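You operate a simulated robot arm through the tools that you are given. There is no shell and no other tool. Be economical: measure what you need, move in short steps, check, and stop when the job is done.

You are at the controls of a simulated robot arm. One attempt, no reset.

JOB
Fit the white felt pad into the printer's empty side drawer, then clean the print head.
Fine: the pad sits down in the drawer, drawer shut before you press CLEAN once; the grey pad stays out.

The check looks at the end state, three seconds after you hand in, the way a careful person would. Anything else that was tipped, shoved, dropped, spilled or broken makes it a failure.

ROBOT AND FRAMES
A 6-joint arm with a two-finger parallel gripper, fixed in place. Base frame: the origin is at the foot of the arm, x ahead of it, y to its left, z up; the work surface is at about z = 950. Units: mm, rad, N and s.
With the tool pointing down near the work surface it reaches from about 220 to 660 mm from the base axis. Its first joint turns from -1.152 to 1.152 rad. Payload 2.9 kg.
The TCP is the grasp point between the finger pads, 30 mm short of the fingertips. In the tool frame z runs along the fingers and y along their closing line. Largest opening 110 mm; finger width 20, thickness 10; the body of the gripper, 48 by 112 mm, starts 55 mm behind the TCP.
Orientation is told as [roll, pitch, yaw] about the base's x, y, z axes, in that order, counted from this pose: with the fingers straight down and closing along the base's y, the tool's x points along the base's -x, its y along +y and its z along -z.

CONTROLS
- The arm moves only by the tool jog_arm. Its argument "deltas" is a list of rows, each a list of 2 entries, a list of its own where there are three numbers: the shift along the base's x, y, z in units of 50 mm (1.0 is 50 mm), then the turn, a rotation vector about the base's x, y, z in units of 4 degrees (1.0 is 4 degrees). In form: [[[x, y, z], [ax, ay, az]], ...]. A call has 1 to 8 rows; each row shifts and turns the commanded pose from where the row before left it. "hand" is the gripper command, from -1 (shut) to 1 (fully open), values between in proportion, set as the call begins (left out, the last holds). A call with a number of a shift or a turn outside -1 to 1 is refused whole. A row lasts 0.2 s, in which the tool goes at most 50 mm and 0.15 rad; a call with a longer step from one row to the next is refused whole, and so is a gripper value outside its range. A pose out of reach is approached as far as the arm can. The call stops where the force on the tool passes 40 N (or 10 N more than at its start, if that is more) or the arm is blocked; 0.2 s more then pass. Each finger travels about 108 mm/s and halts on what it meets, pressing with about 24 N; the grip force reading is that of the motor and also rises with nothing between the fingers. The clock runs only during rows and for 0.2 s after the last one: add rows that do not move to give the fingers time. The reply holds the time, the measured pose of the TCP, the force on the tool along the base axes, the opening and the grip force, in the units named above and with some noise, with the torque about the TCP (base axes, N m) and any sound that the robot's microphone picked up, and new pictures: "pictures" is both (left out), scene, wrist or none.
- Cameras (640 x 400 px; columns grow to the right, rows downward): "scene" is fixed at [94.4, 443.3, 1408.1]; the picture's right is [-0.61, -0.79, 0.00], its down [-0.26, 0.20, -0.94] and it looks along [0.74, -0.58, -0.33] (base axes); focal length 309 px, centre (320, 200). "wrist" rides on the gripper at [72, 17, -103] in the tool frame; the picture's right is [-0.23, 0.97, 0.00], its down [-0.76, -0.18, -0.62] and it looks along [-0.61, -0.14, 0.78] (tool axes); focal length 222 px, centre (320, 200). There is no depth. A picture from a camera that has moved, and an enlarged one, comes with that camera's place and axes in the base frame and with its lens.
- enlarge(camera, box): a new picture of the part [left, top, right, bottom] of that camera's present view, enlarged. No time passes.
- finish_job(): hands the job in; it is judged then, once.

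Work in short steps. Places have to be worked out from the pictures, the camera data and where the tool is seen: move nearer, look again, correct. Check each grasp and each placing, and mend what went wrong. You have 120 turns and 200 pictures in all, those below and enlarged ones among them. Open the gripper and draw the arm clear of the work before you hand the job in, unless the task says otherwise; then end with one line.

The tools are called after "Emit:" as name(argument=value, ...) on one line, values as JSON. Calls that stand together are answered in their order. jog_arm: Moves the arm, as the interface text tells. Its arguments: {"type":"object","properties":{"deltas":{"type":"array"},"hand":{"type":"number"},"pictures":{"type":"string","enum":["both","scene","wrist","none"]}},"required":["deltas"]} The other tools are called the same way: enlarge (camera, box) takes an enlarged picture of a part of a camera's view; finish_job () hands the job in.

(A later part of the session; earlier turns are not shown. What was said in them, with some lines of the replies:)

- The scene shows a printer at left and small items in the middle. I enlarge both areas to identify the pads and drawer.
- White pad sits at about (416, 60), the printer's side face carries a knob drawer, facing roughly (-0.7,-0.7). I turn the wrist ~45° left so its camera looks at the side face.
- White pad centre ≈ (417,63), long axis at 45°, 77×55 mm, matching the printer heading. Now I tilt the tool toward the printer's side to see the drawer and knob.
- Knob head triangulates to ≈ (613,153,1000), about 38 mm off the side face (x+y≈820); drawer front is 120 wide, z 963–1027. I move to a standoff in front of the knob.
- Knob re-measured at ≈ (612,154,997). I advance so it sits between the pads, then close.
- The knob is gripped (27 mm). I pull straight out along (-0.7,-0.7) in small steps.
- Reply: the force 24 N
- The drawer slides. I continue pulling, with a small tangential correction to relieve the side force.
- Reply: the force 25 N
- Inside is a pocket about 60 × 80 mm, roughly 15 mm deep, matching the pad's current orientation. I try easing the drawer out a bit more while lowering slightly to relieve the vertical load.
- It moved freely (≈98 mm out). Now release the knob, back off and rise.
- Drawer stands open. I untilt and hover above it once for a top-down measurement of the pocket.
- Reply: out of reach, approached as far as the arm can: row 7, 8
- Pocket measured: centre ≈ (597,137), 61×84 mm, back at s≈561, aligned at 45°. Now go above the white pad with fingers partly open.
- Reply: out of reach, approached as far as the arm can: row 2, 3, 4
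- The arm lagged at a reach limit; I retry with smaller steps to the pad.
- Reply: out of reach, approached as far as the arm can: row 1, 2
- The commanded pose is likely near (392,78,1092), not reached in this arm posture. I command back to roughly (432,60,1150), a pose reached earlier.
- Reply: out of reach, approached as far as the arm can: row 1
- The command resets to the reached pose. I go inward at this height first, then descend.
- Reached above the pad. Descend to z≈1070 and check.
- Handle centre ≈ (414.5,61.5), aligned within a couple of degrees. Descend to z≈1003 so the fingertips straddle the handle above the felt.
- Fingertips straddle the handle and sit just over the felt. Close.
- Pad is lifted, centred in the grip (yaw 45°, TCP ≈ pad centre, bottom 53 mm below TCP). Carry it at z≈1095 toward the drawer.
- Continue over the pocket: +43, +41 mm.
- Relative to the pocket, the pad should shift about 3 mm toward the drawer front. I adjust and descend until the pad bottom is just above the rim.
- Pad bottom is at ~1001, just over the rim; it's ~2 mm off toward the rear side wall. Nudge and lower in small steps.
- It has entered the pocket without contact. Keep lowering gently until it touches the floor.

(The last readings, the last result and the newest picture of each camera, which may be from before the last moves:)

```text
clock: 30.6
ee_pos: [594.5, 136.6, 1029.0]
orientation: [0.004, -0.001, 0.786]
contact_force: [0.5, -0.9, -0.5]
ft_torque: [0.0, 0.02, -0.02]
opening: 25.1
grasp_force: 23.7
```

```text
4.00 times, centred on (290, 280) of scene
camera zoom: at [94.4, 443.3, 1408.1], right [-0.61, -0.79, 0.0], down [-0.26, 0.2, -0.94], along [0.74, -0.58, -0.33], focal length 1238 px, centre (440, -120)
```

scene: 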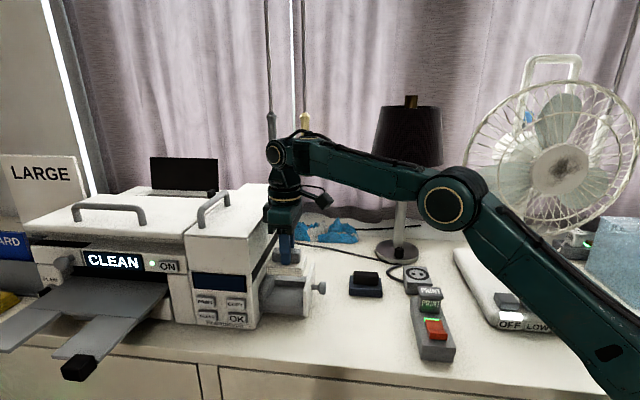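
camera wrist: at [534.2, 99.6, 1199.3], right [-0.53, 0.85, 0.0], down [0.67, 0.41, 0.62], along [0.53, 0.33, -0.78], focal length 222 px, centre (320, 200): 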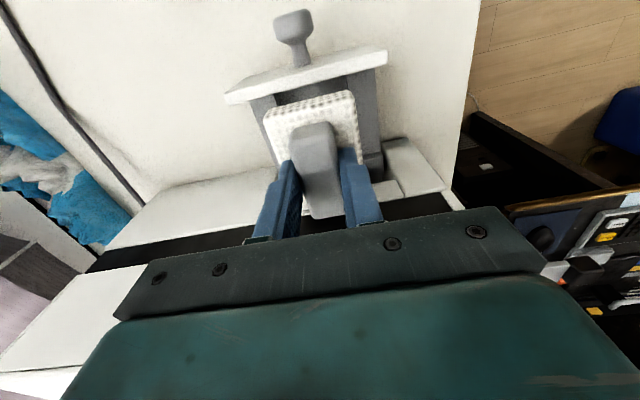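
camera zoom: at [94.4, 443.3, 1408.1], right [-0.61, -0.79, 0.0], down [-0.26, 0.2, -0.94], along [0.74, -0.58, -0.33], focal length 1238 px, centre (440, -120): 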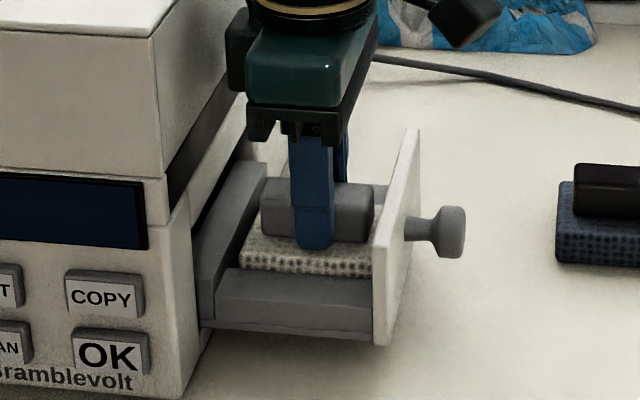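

Emit:
jog_arm(deltas=[[[0, 0, -0.05], [0, 0, 0]], [[0, 0, -0.05], [0, 0, 0]], [[0, 0, -0.05], [0, 0, 0]], [[0, 0, 0], [0, 0, 0]]], pictures="none")

Emit:
enlarge(camera="scene", box=[230, 230, 350, 330])

```text
clock: 31.6
ee_pos: [594.9, 138.2, 1025.0]
orientation: [-0.004, -0.008, 0.786]
contact_force: [-2.9, 4.2, 33.2]
ft_torque: [0.33, 0.11, -0.01]
opening: 25.3
grasp_force: 24.1
```

```text
4.00 times, centred on (290, 280) of scene
camera zoom: at [93.7, 443.3, 1408.2], right [-0.61, -0.79, 0.0], down [-0.26, 0.2, -0.94], along [0.75, -0.58, -0.33], focal length 1238 px, centre (440, -120)
```

zoom: 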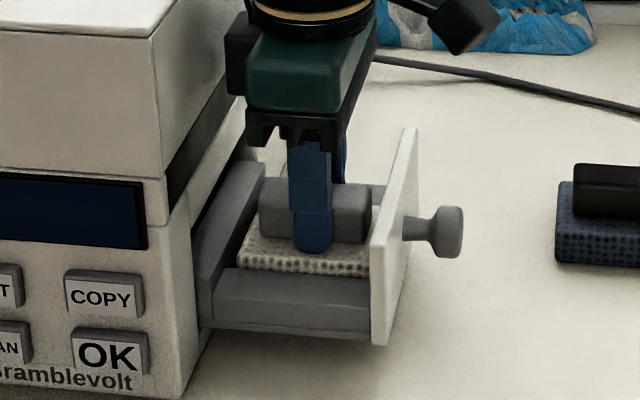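

Contact at pad bottom ≈ 971 mm, the expected floor level. Relieve, open the fingers a little and rise to inspect.

Emit:
jog_arm(deltas=[[[0, 0, 0.03], [0, 0, 0]], [[0, 0, 0], [0, 0, 0]], [[0, 0, 0], [0, 0, 0]], [[0, 0, 0.2], [0, 0, 0]], [[0, 0, 0.5], [0, 0, 0]], [[0, 0, 0.6], [0, 0, 0]]], hand=-0.1, pictures="none")

Emit:
enlarge(camera="scene", box=[230, 230, 350, 330])

Emit:
enlarge(camera="wrist", box=[220, 40, 420, 240])

```text
clock: 33.0
ee_pos: [593.9, 136.9, 1087.8]
orientation: [0.003, 0.003, 0.787]
contact_force: [0.2, 0.3, -0.6]
ft_torque: [0.0, -0.02, 0.02]
opening: 49.9
grasp_force: 0.0
```

```text
4.00 times, centred on (290, 280) of scene
camera zoom: at [94.4, 443.3, 1408.1], right [-0.61, -0.79, 0.0], down [-0.26, 0.2, -0.94], along [0.74, -0.58, -0.33], focal length 1238 px, centre (440, -120)
```

zoom: 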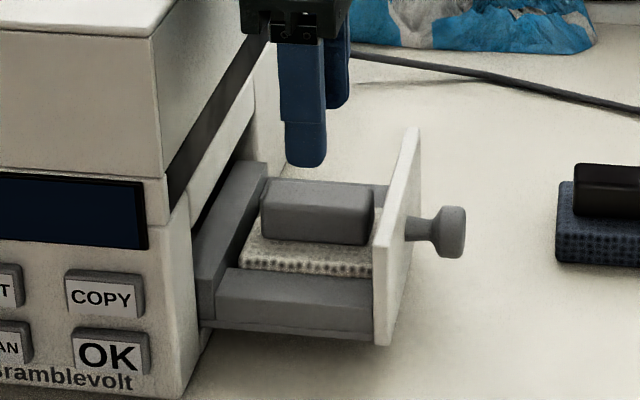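

```text
2.00 times, centred on (320, 140) of wrist
camera zoom: at [531.8, 96.7, 1190.5], right [-0.53, 0.85, 0.0], down [0.67, 0.41, 0.62], along [0.53, 0.33, -0.78], focal length 444 px, centre (320, 320)
```

zoom: 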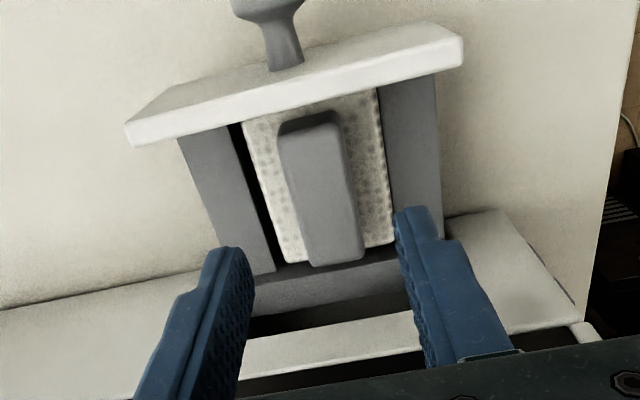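

Gap shows on one side; need to check whether the pad is riding on the near wall. Zoom closer.

Emit:
enlarge(camera="scene", box=[275, 265, 335, 315])

Emit:
enlarge(camera="wrist", box=[280, 70, 370, 180])

```text
8.00 times, centred on (305, 290) of scene
camera zoom: at [94.4, 443.3, 1408.1], right [-0.61, -0.79, 0.0], down [-0.26, 0.2, -0.94], along [0.74, -0.58, -0.33], focal length 2476 px, centre (440, -520)
```

zoom: 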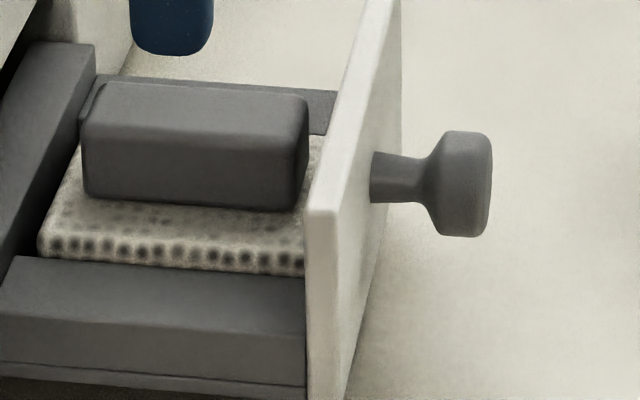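

```text
3.64 times, centred on (325, 125) of wrist
camera zoom: at [531.8, 96.7, 1190.5], right [-0.53, 0.85, 0.0], down [0.67, 0.41, 0.62], along [0.53, 0.33, -0.78], focal length 808 px, centre (302, 473)
```

zoom: 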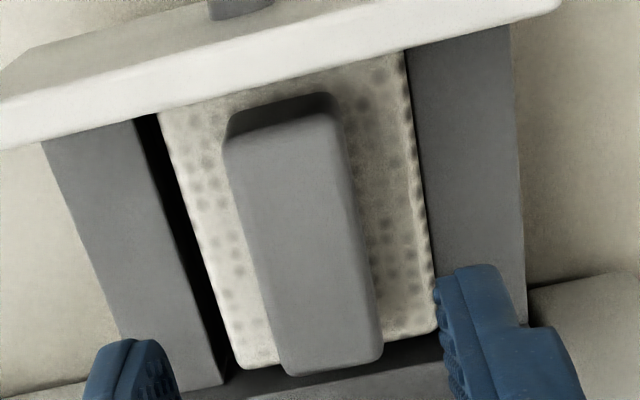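

The felt is within the walls at floor height (bottom ≈ 972 vs floor ≈ 974; rim ≈ 991), and the handle tops out below the panel. Now back out, close fingers and come down in front of the knob to push the drawer shut.

Emit:
jog_arm(deltas=[[[-0.5, -0.5, 0], [0, 0, 0]], [[-0.5, -0.5, 0], [0, 0, 0]], [[-0.5, -0.5, 0], [0, 0, 0]], [[-0.15, -0.2, -0.4], [0, 0, 0]], [[0, 0, -0.5], [0, 0, 0]], [[0, 0, -0.55], [0, 0, 0]], [[0, 0, 0], [0, 0, 0]]], hand=-1)

```text
clock: 34.6
ee_pos: [511.6, 49.8, 1013.0]
orientation: [0.001, 0.0, 0.784]
contact_force: [-0.4, 0.4, 0.5]
ft_torque: [0.02, 0.02, -0.02]
opening: 0.0
grasp_force: 24.1
camera wrist: at [449.2, 11.1, 1116.6], right [-0.53, 0.85, 0.0], down [0.66, 0.41, 0.62], along [0.53, 0.33, -0.78], focal length 222 px, centre (320, 200)
```

scene: 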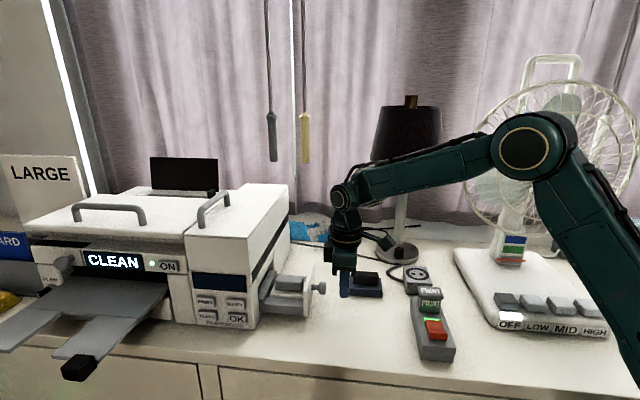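
wrist: 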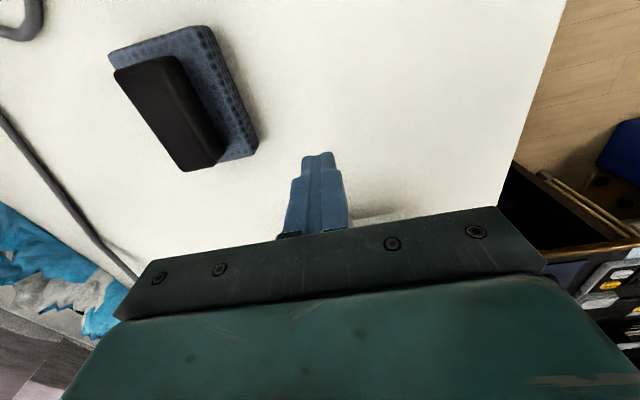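

Fingers are lined up with the knob (τ≈326). Push in along (+,+).

Emit:
jog_arm(deltas=[[[0.15, 0.15, 0], [0, 0, 0]], [[0.15, 0.15, 0], [0, 0, 0]], [[0.15, 0.15, 0], [0, 0, 0]], [[0.15, 0.15, 0], [0, 0, 0]], [[0.15, 0.15, 0], [0, 0, 0]], [[0.15, 0.15, 0], [0, 0, 0]], [[0.15, 0.15, 0], [0, 0, 0]], [[0, 0, 0], [0, 0, 0]]])

```text
clock: 36.4
ee_pos: [566.9, 103.6, 1015.1]
orientation: [0.001, -0.001, 0.785]
contact_force: [0.1, -0.5, -0.9]
ft_torque: [0.0, -0.04, 0.02]
opening: 0.0
grasp_force: 24.3
camera wrist: at [503.1, 63.5, 1117.2], right [-0.53, 0.85, 0.0], down [0.66, 0.41, 0.62], along [0.53, 0.33, -0.78], focal length 222 px, centre (320, 200)
```

scene: 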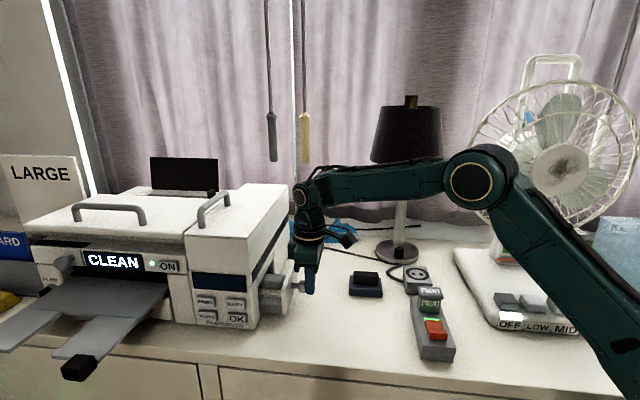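
wrist: 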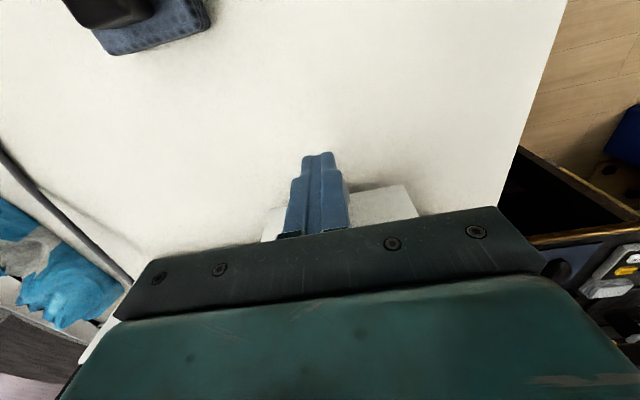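

The drawer is sliding in smoothly. Continue pushing.

Emit:
jog_arm(deltas=[[[0.13, 0.13, 0], [0, 0, 0]], [[0.13, 0.13, 0], [0, 0, 0]], [[0.13, 0.13, 0], [0, 0, 0]], [[0.1, 0.1, 0], [0, 0, 0]], [[0.05, 0.05, 0], [0, 0, 0]], [[0, 0, 0], [0, 0, 0]]], pictures="scene")

Emit:
enlarge(camera="scene", box=[230, 250, 330, 330])

```text
clock: 37.8
ee_pos: [591.4, 130.5, 1014.0]
orientation: [0.003, -0.001, 0.785]
contact_force: [-0.6, 0.2, 0.3]
ft_torque: [0.02, 0.0, -0.01]
opening: 0.0
grasp_force: 24.2
```

scene: 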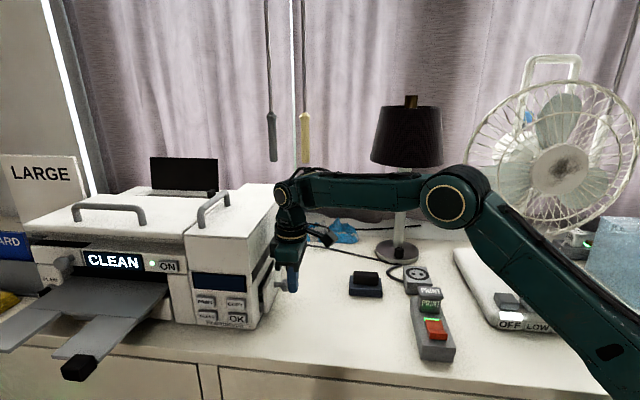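

```text
5.00 times, centred on (280, 290) of scene
camera zoom: at [94.4, 443.3, 1408.1], right [-0.61, -0.79, 0.0], down [-0.26, 0.2, -0.94], along [0.74, -0.58, -0.33], focal length 1547 px, centre (520, -250)
```

zoom: 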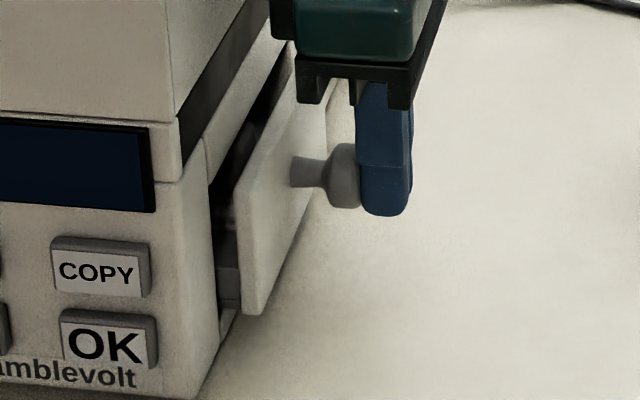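

About 10–13 mm left. Push on in 3 mm steps until resistance.

Emit:
jog_arm(deltas=[[[0.05, 0.05, 0], [0, 0, 0]], [[0.05, 0.05, 0], [0, 0, 0]], [[0.05, 0.05, 0], [0, 0, 0]], [[0.04, 0.04, 0], [0, 0, 0]], [[0, 0, 0], [0, 0, 0]]], pictures="none")

Emit:
enlarge(camera="scene", box=[230, 250, 330, 330])

```text
clock: 39.0
ee_pos: [600.7, 140.3, 1015.4]
orientation: [0.0, 0.002, 0.787]
contact_force: [-0.4, -0.8, -0.2]
ft_torque: [0.01, 0.01, 0.01]
opening: 0.0
grasp_force: 24.2
```

```text
5.00 times, centred on (280, 290) of scene
camera zoom: at [94.4, 443.3, 1408.1], right [-0.61, -0.79, 0.0], down [-0.26, 0.2, -0.94], along [0.74, -0.58, -0.33], focal length 1547 px, centre (520, -250)
```

zoom: 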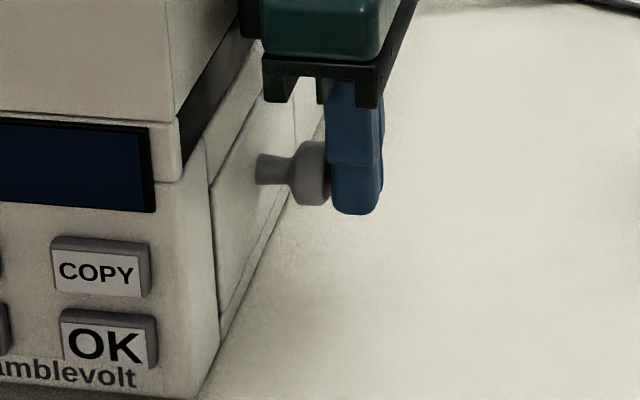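

Nearly flush; push a few mm more until it meets resistance.

Emit:
jog_arm(deltas=[[[0.03, 0.03, 0], [0, 0, 0]], [[0.03, 0.03, 0], [0, 0, 0]], [[0.02, 0.02, 0], [0, 0, 0]], [[0, 0, 0], [0, 0, 0]]], pictures="none")

Emit:
enlarge(camera="scene", box=[230, 250, 330, 330])

```text
clock: 39.6
ee_pos: [600.8, 140.6, 1015.7]
orientation: [0.006, 0.009, 0.787]
contact_force: [-20.2, -6.8, 3.0]
ft_torque: [0.92, -1.97, 0.34]
opening: 0.1
grasp_force: 23.6
stopped in row 3: the force on the tool passed its limit at 45 N (the readings are from after the stop); the commanded pose is now the measured one
```

```text
5.00 times, centred on (280, 290) of scene
camera zoom: at [93.7, 443.0, 1408.3], right [-0.61, -0.79, 0.0], down [-0.26, 0.2, -0.94], along [0.75, -0.58, -0.33], focal length 1547 px, centre (520, -250)
```

zoom: 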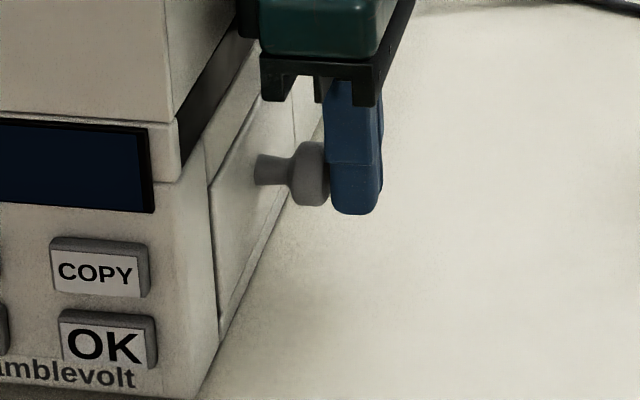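

The drawer is shut against its stop. I back off, rise, and begin turning the wrist (yaw from +45° toward −55°) so the tool can later poke CLEAN on the front panel (estimated at (631,308,986)).

Emit:
jog_arm(deltas=[[[-0.4, -0.4, 0], [0, 0, 0]], [[-0.4, -0.3, 0.5], [0, 0, -1]], [[-0.4, 0, 0.8], [0, 0, -1]], [[-0.4, 0.2, 0.7], [0, 0, -1]], [[-0.3, 0.4, 0.6], [0, 0, -1]], [[-0.2, 0.5, 0], [0, 0, -1]], [[0, 0.5, 0], [0, 0, -1]], [[0, 0.5, 0], [0, 0, -1]]], pictures="scene")

Emit:
enlarge(camera="scene", box=[180, 250, 310, 335])

```text
clock: 41.4
ee_pos: [495.9, 212.1, 1145.0]
orientation: [0.004, 0.007, 0.295]
contact_force: [1.3, -0.1, 1.0]
ft_torque: [0.01, -0.01, 0.01]
opening: 0.3
grasp_force: 23.8
```

scene: 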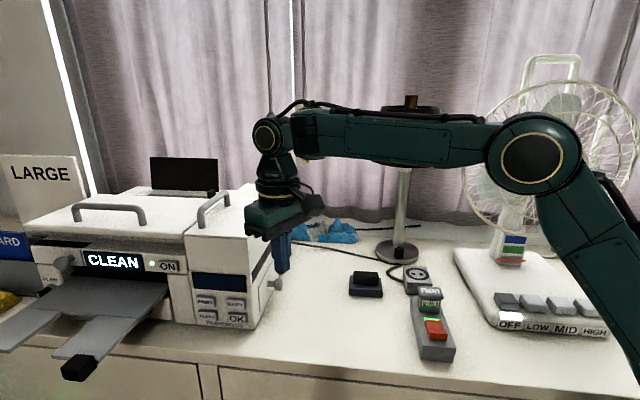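

```text
4.71 times, centred on (245, 292) of scene
camera zoom: at [94.4, 443.3, 1408.1], right [-0.61, -0.79, 0.0], down [-0.26, 0.2, -0.94], along [0.74, -0.58, -0.33], focal length 1456 px, centre (673, -235)
```

zoom: 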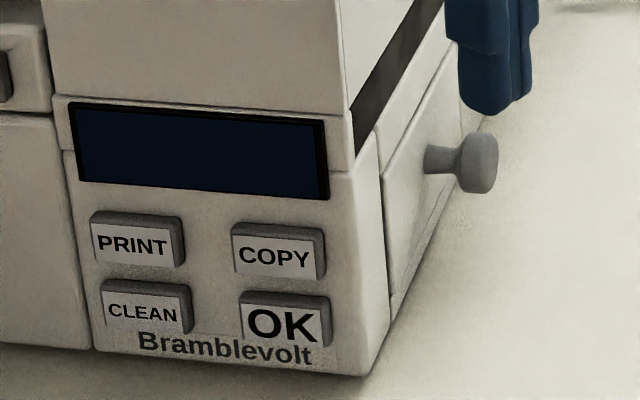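

Drawer is shut (knob exactly where it began). Continue yawing with slight repositioning.

Emit:
jog_arm(deltas=[[[-0.05, 0.2, 0], [0, 0, -1]], [[-0.05, 0.2, 0], [0, 0, -1]], [[-0.05, 0.2, 0], [0, 0, -1]], [[-0.05, 0.2, 0], [0, 0, -1]], [[0, 0.1, 0], [0, 0, -1]], [[0, 0, 0], [0, 0, -1]], [[0, 0, 0], [0, 0, -1]]], pictures="none")

Emit:
jog_arm(deltas=[[[0, 0, 0], [0.035, -1, -0.999]], [[0, 0, 0], [0.105, -1, -0.995]], [[0, 0, 0], [0.174, -1, -0.985]], [[0, 0, 0], [0.242, -1, -0.97]], [[0, 0, 0], [0.309, -1, -0.951]], [[0, 0, 0], [0.375, -1, -0.927]], [[0, 0, 0], [0.438, -1, -0.899]], [[0, 0, 0], [0.5, -1, -0.866]]])

```text
clock: 43.0
ee_pos: [486.3, 257.4, 1144.9]
orientation: [0.006, 0.007, -0.194]
contact_force: [-0.4, 0.9, 0.1]
ft_torque: [0.03, -0.01, 0.03]
opening: 0.1
grasp_force: 24.6
```

```text
clock: 44.8
ee_pos: [486.5, 257.3, 1145.2]
orientation: [0.411, -0.393, -0.831]
contact_force: [0.7, 1.0, 0.5]
ft_torque: [-0.03, 0.01, 0.01]
opening: 0.1
grasp_force: 24.1
camera wrist: at [397.4, 316.7, 1210.6], right [0.7, 0.56, 0.45], down [0.04, -0.66, 0.75], along [0.71, -0.51, -0.48], focal length 222 px, centre (320, 200)
```

scene: 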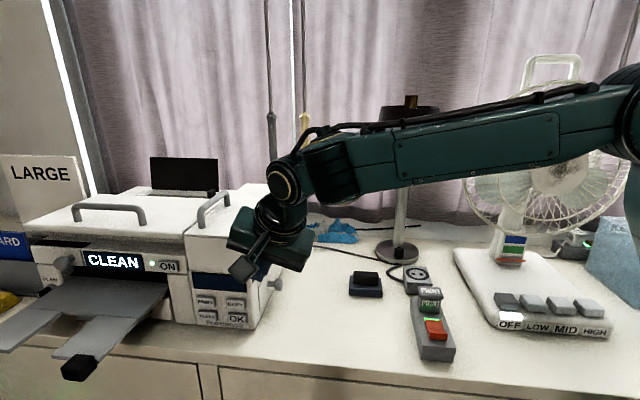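
wrist: 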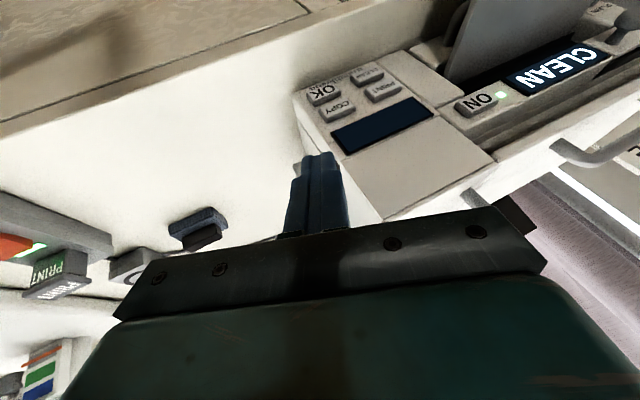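

The wrist camera now sees the button panel. Enlarge to locate CLEAN.

Emit:
enlarge(camera="wrist", box=[280, 40, 480, 165])

```text
3.20 times, centred on (380, 102) of wrist
camera zoom: at [397.4, 316.7, 1210.6], right [0.7, 0.56, 0.45], down [0.04, -0.66, 0.75], along [0.71, -0.51, -0.48], focal length 711 px, centre (128, 512)
```

zoom: 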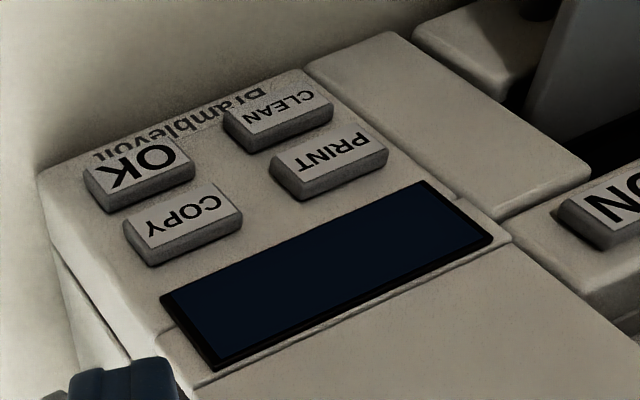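

CLEAN triangulates to ≈ (615,312,999). I finish the tilt to 45° and move toward a standoff in front of it.

Emit:
jog_arm(deltas=[[[0.1, 0.3, -0.2], [0.559, -1, -0.829]], [[0.1, 0.3, -0.2], [0.616, -1, -0.788]], [[0.1, 0.3, -0.2], [0.669, -1, -0.743]], [[0.1, 0.3, -0.2], [0, 0, 0]], [[0.2, 0.3, -0.2], [0, 0, 0]], [[0.2, 0.2, -0.2], [0, 0, 0]], [[0, 0, 0], [0, 0, 0]]])

Emit:
enlarge(camera="wrist", box=[250, 40, 450, 200])

```text
clock: 46.4
ee_pos: [525.7, 340.4, 1087.6]
orientation: [0.673, -0.403, -1.098]
contact_force: [-0.4, 0.3, 0.0]
ft_torque: [-0.03, 0.01, -0.01]
opening: 0.0
grasp_force: 23.7
camera wrist: at [434.6, 408.5, 1140.6], right [0.66, 0.37, 0.65], down [-0.22, -0.73, 0.65], along [0.71, -0.57, -0.4], focal length 222 px, centre (320, 200)
```

scene: 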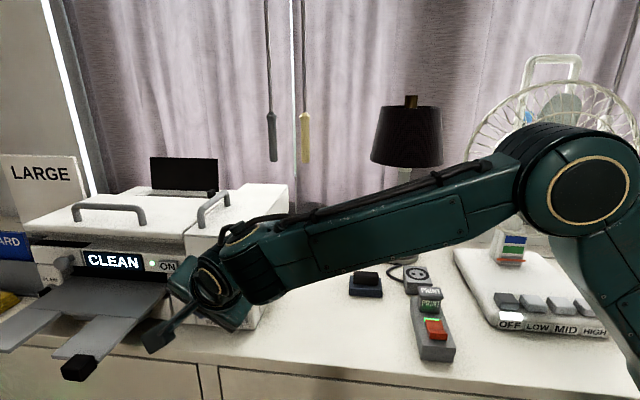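
wrist: 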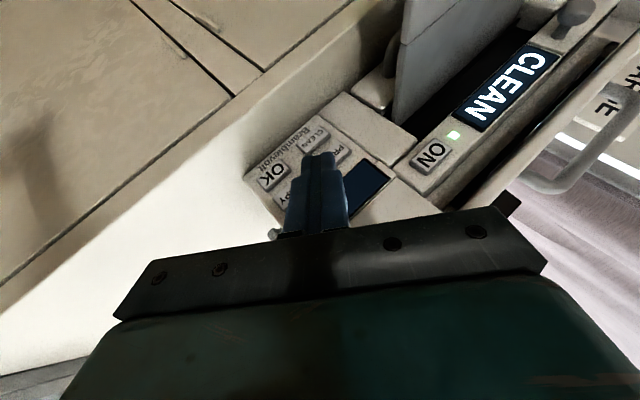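

```text
2.50 times, centred on (350, 120) of wrist
camera zoom: at [434.6, 408.5, 1140.6], right [0.66, 0.37, 0.65], down [-0.22, -0.73, 0.65], along [0.71, -0.57, -0.4], focal length 555 px, centre (245, 400)
```

zoom: 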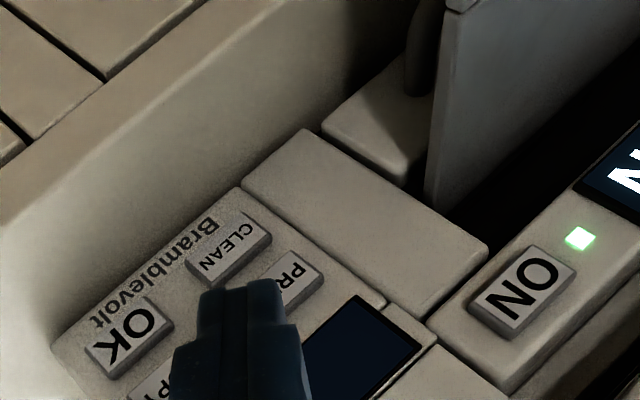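

Two views agree: CLEAN centre ≈ (630,309,986), and the tool axis is (0.69,0,-0.72) as planned. Move to ~25 mm in front of the button.

Emit:
jog_arm(deltas=[[[0.3, 0, -0.42], [0, 0, 0]], [[0.3, 0, -0.42], [0, 0, 0]], [[0.3, -0.05, -0.42], [0, 0, 0]], [[0.32, -0.06, -0.42], [0, 0, 0]], [[0, 0, 0], [0, 0, 0]]])

Emit:
enlarge(camera="wrist", box=[250, 80, 410, 220])

Emit:
enlarge(camera="scene", box=[140, 230, 300, 350])

```text
clock: 47.6
ee_pos: [587.8, 334.7, 1000.0]
orientation: [0.673, -0.404, -1.101]
contact_force: [0.3, -0.2, 0.3]
ft_torque: [0.0, -0.01, 0.02]
opening: 0.0
grasp_force: 24.0
camera wrist: at [495.9, 402.8, 1056.2], right [0.66, 0.37, 0.65], down [-0.22, -0.73, 0.65], along [0.71, -0.57, -0.4], focal length 222 px, centre (320, 200)
```

scene: 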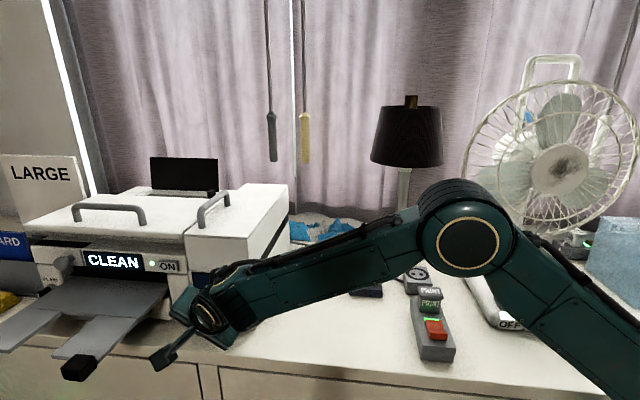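
wrist: 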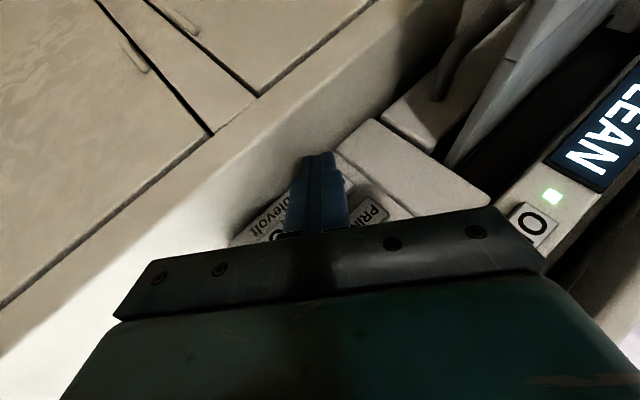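

```text
2.86 times, centred on (330, 150) of wrist
camera zoom: at [495.9, 402.8, 1056.2], right [0.66, 0.37, 0.65], down [-0.22, -0.73, 0.65], along [0.71, -0.57, -0.4], focal length 635 px, centre (291, 343)
```

zoom: 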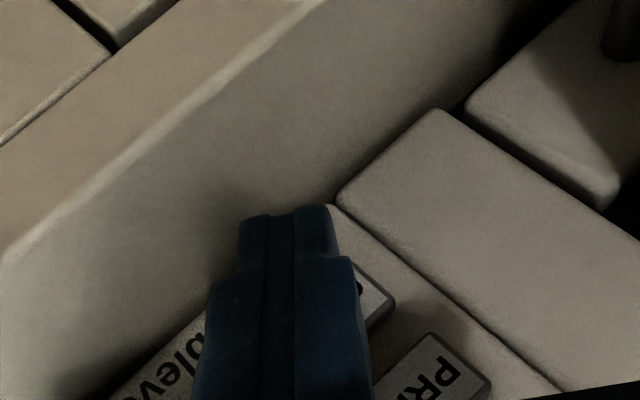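

```text
3.33 times, centred on (220, 290) of scene
camera zoom: at [94.4, 443.3, 1408.1], right [-0.61, -0.79, 0.0], down [-0.26, 0.2, -0.94], along [0.74, -0.58, -0.33], focal length 1032 px, centre (653, -100)
```

zoom: 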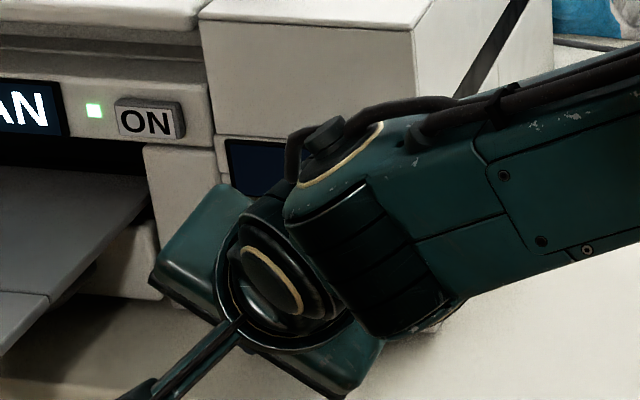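

Geometry checks out: the tip lies on the line to CLEAN's centre. Approach along (+0.71,−0.71) slowly.

Emit:
jog_arm(deltas=[[[0.1, -0.1, 0.05], [0, 0, 0]], [[0.1, -0.1, 0], [0, 0, 0]], [[0.07, -0.07, 0], [0, 0, 0]], [[0, 0, 0], [0, 0, 0]]], pictures="none")

Emit:
enlarge(camera="wrist", box=[250, 80, 410, 220])

```text
clock: 48.6
ee_pos: [601.4, 322.2, 1002.8]
orientation: [0.674, -0.404, -1.098]
contact_force: [-0.4, 0.5, 0.0]
ft_torque: [0.0, 0.0, 0.01]
opening: 0.2
grasp_force: 24.2
```

```text
2.86 times, centred on (330, 150) of wrist
camera zoom: at [509.9, 389.4, 1058.3], right [0.66, 0.37, 0.65], down [-0.22, -0.73, 0.65], along [0.71, -0.57, -0.4], focal length 635 px, centre (291, 343)
```

zoom: 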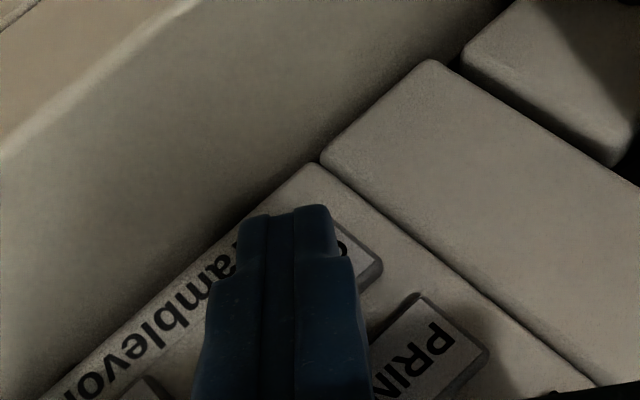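

About 5 mm to go and centred (contact point ≈ s 665, z 985). Press in 2 mm steps.

Emit:
jog_arm(deltas=[[[0.03, -0.03, 0], [0, 0, 0]], [[0.03, -0.03, 0], [0, 0, 0]], [[0.03, -0.03, 0], [0, 0, 0]], [[0, 0, 0], [0, 0, 0]]], pictures="none")

```text
clock: 49.6
ee_pos: [605.8, 317.4, 1002.4]
orientation: [0.674, -0.403, -1.098]
contact_force: [-1.3, 2.7, -0.2]
ft_torque: [0.01, 0.02, 0.03]
opening: 0.0
grasp_force: 24.1
heard: click
```

A click was heard with light force. Look at what the tip is touching and the display before retreating.

Emit:
enlarge(camera="wrist", box=[250, 80, 410, 220])

Emit:
enlarge(camera="scene", box=[20, 230, 300, 350])

```text
2.86 times, centred on (330, 150) of wrist
camera zoom: at [514.0, 385.9, 1058.7], right [0.66, 0.37, 0.65], down [-0.22, -0.73, 0.65], along [0.71, -0.57, -0.4], focal length 635 px, centre (291, 343)
```

zoom: 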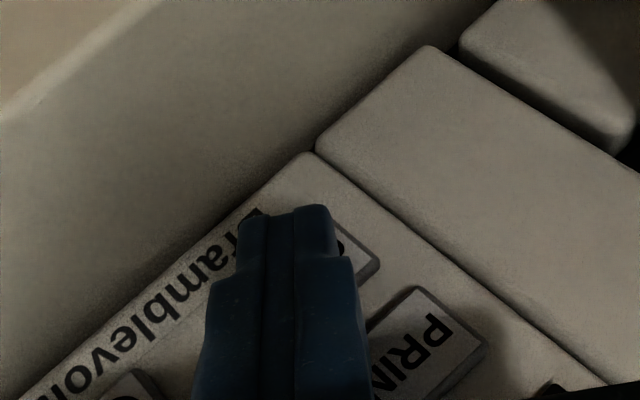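

```text
2.29 times, centred on (160, 290) of scene
camera zoom: at [94.4, 443.4, 1408.1], right [-0.61, -0.79, 0.0], down [-0.26, 0.2, -0.94], along [0.74, -0.58, -0.33], focal length 707 px, centre (686, -6)
```

zoom: 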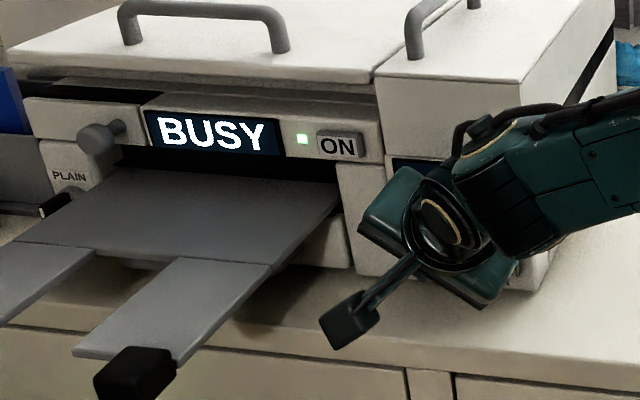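

The display went from CLEAN to BUSY, so the press registered. Retreat straight out along the face normal, then up and away.

Emit:
jog_arm(deltas=[[[-0.2, 0.2, 0], [0, 0, 0]], [[-0.4, 0.3, 0], [0, 0, 0]], [[-0.5, 0.1, 0.6], [0, 0, 0]], [[-0.5, 0, 0.7], [0, 0, 0]], [[-0.5, -0.3, 0.7], [0, 0, 0]], [[-0.5, -0.3, 0.5], [0, 0, 0]], [[-0.3, -0.5, 0.3], [0, 0, 0]], [[0, 0, 0], [0, 0, 0]]], hand=0.5)

Emit:
enlarge(camera="scene", box=[20, 200, 320, 350])

```text
clock: 51.4
ee_pos: [459.5, 293.2, 1142.5]
orientation: [0.675, -0.405, -1.099]
contact_force: [-0.2, 0.9, 0.1]
ft_torque: [-0.01, -0.02, -0.04]
opening: 82.4
grasp_force: 0.1
camera wrist: at [368.6, 360.8, 1198.1], right [0.66, 0.37, 0.65], down [-0.22, -0.73, 0.65], along [0.71, -0.57, -0.4], focal length 222 px, centre (320, 200)
```

scene: 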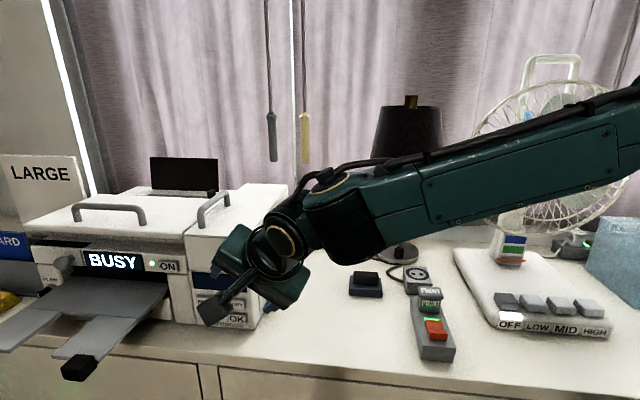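
wrist: 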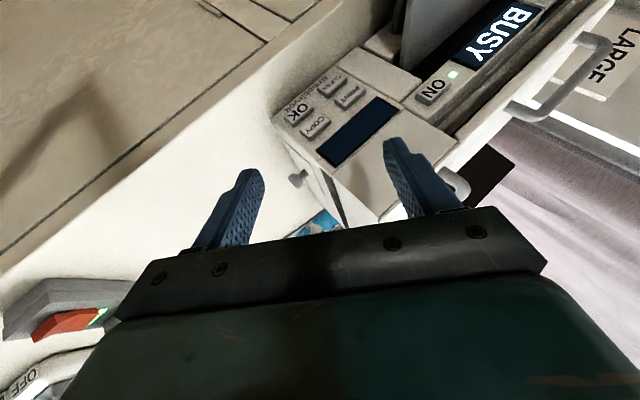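

```text
2.13 times, centred on (170, 275) of scene
camera zoom: at [94.4, 443.3, 1408.1], right [-0.61, -0.79, 0.0], down [-0.26, 0.2, -0.94], along [0.74, -0.58, -0.33], focal length 660 px, centre (640, 40)
```

zoom: 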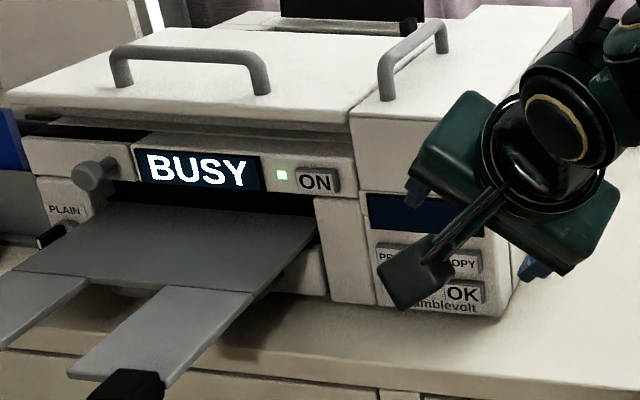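

Clear of the printer. I draw farther back toward the base, let some time pass, and check the final state.

Emit:
jog_arm(deltas=[[[-0.4, -0.7, 0.5], [0, 0, 0]], [[-0.4, -0.7, 0.5], [0, 0, 0]], [[0, -0.7, 0.3], [0, 0, 0]], [[0, -0.5, 0], [0, 0, 0]], [[0, 0, 0], [0, 0, 0]], [[0, 0, 0], [0, 0, 0]], [[0, 0, 0], [0, 0, 0]], [[0, 0, 0], [0, 0, 0]]], pictures="scene")

Emit:
enlarge(camera="scene", box=[20, 200, 320, 350])

```text
clock: 53.2
ee_pos: [420.3, 162.2, 1209.3]
orientation: [0.673, -0.405, -1.099]
contact_force: [-0.5, -0.2, -0.5]
ft_torque: [0.0, -0.04, -0.01]
opening: 82.5
grasp_force: 0.0
```

scene: 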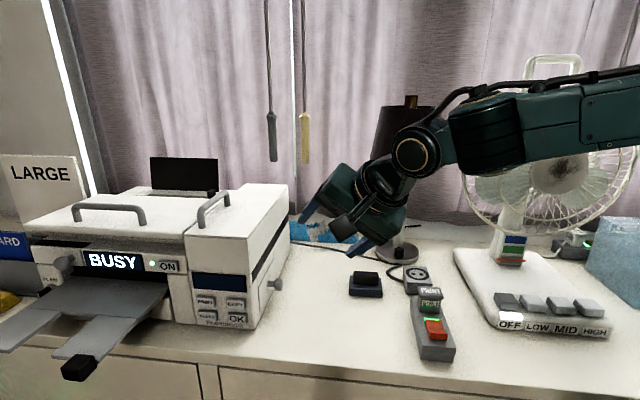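

```text
2.13 times, centred on (170, 275) of scene
camera zoom: at [94.4, 443.3, 1408.1], right [-0.61, -0.79, 0.0], down [-0.26, 0.2, -0.94], along [0.74, -0.58, -0.33], focal length 660 px, centre (640, 40)
```

zoom: 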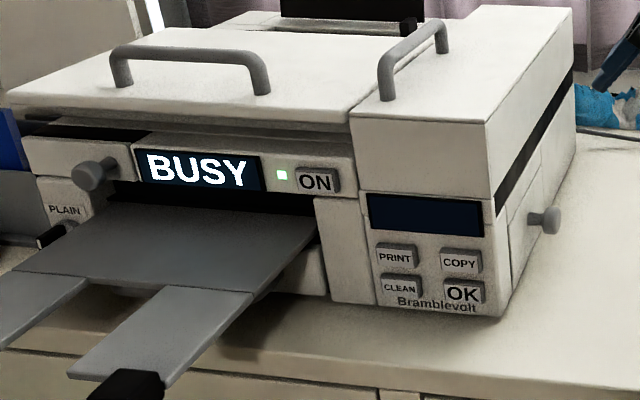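

Drawer shut, buttons intact, printer BUSY cleaning. I wait a few seconds to see the outcome before handing in.

Emit:
jog_arm(deltas=[[[0, 0, 0], [0, 0, 0]], [[0, 0, 0], [0, 0, 0]], [[0, 0, 0], [0, 0, 0]], [[0, 0, 0], [0, 0, 0]], [[0, 0, 0], [0, 0, 0]], [[0, 0, 0], [0, 0, 0]], [[0, 0, 0], [0, 0, 0]], [[0, 0, 0], [0, 0, 0]]], pictures="none")

Emit:
jog_arm(deltas=[[[0, 0, 0], [0, 0, 0]], [[0, 0, 0], [0, 0, 0]], [[0, 0, 0], [0, 0, 0]], [[0, 0, 0], [0, 0, 0]], [[0, 0, 0], [0, 0, 0]], [[0, 0, 0], [0, 0, 0]], [[0, 0, 0], [0, 0, 0]], [[0, 0, 0], [0, 0, 0]]], pictures="scene")

```text
clock: 55.0
ee_pos: [420.8, 162.1, 1207.5]
orientation: [0.674, -0.406, -1.099]
contact_force: [-0.8, 0.3, 0.2]
ft_torque: [-0.04, -0.02, -0.03]
opening: 82.2
grasp_force: 0.1
```

```text
clock: 56.8
ee_pos: [421.0, 162.3, 1207.9]
orientation: [0.672, -0.402, -1.1]
contact_force: [-0.5, -0.8, 0.1]
ft_torque: [-0.04, 0.01, -0.01]
opening: 82.7
grasp_force: 0.0
```

scene: 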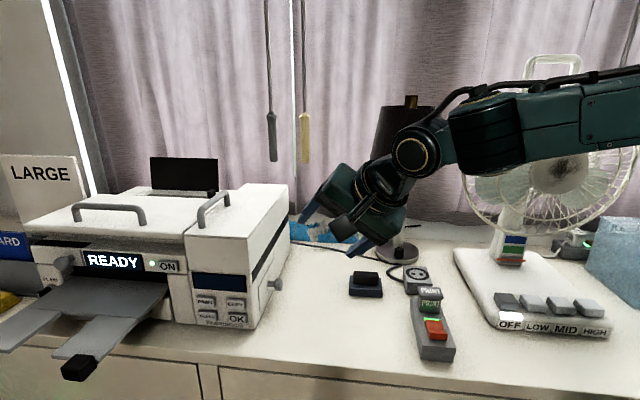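

The display now reads READY; cleaning completed, the drawer is shut, the other pad is untouched, and the arm is clear. Handing in.

Emit:
finish_job()

```text
The job is handed in.
```

The white pad is in the side drawer, the drawer is shut, CLEAN was pressed once and the display went from BUSY to READY, and the dark pad, which I took to be the grey one, was left where it was.
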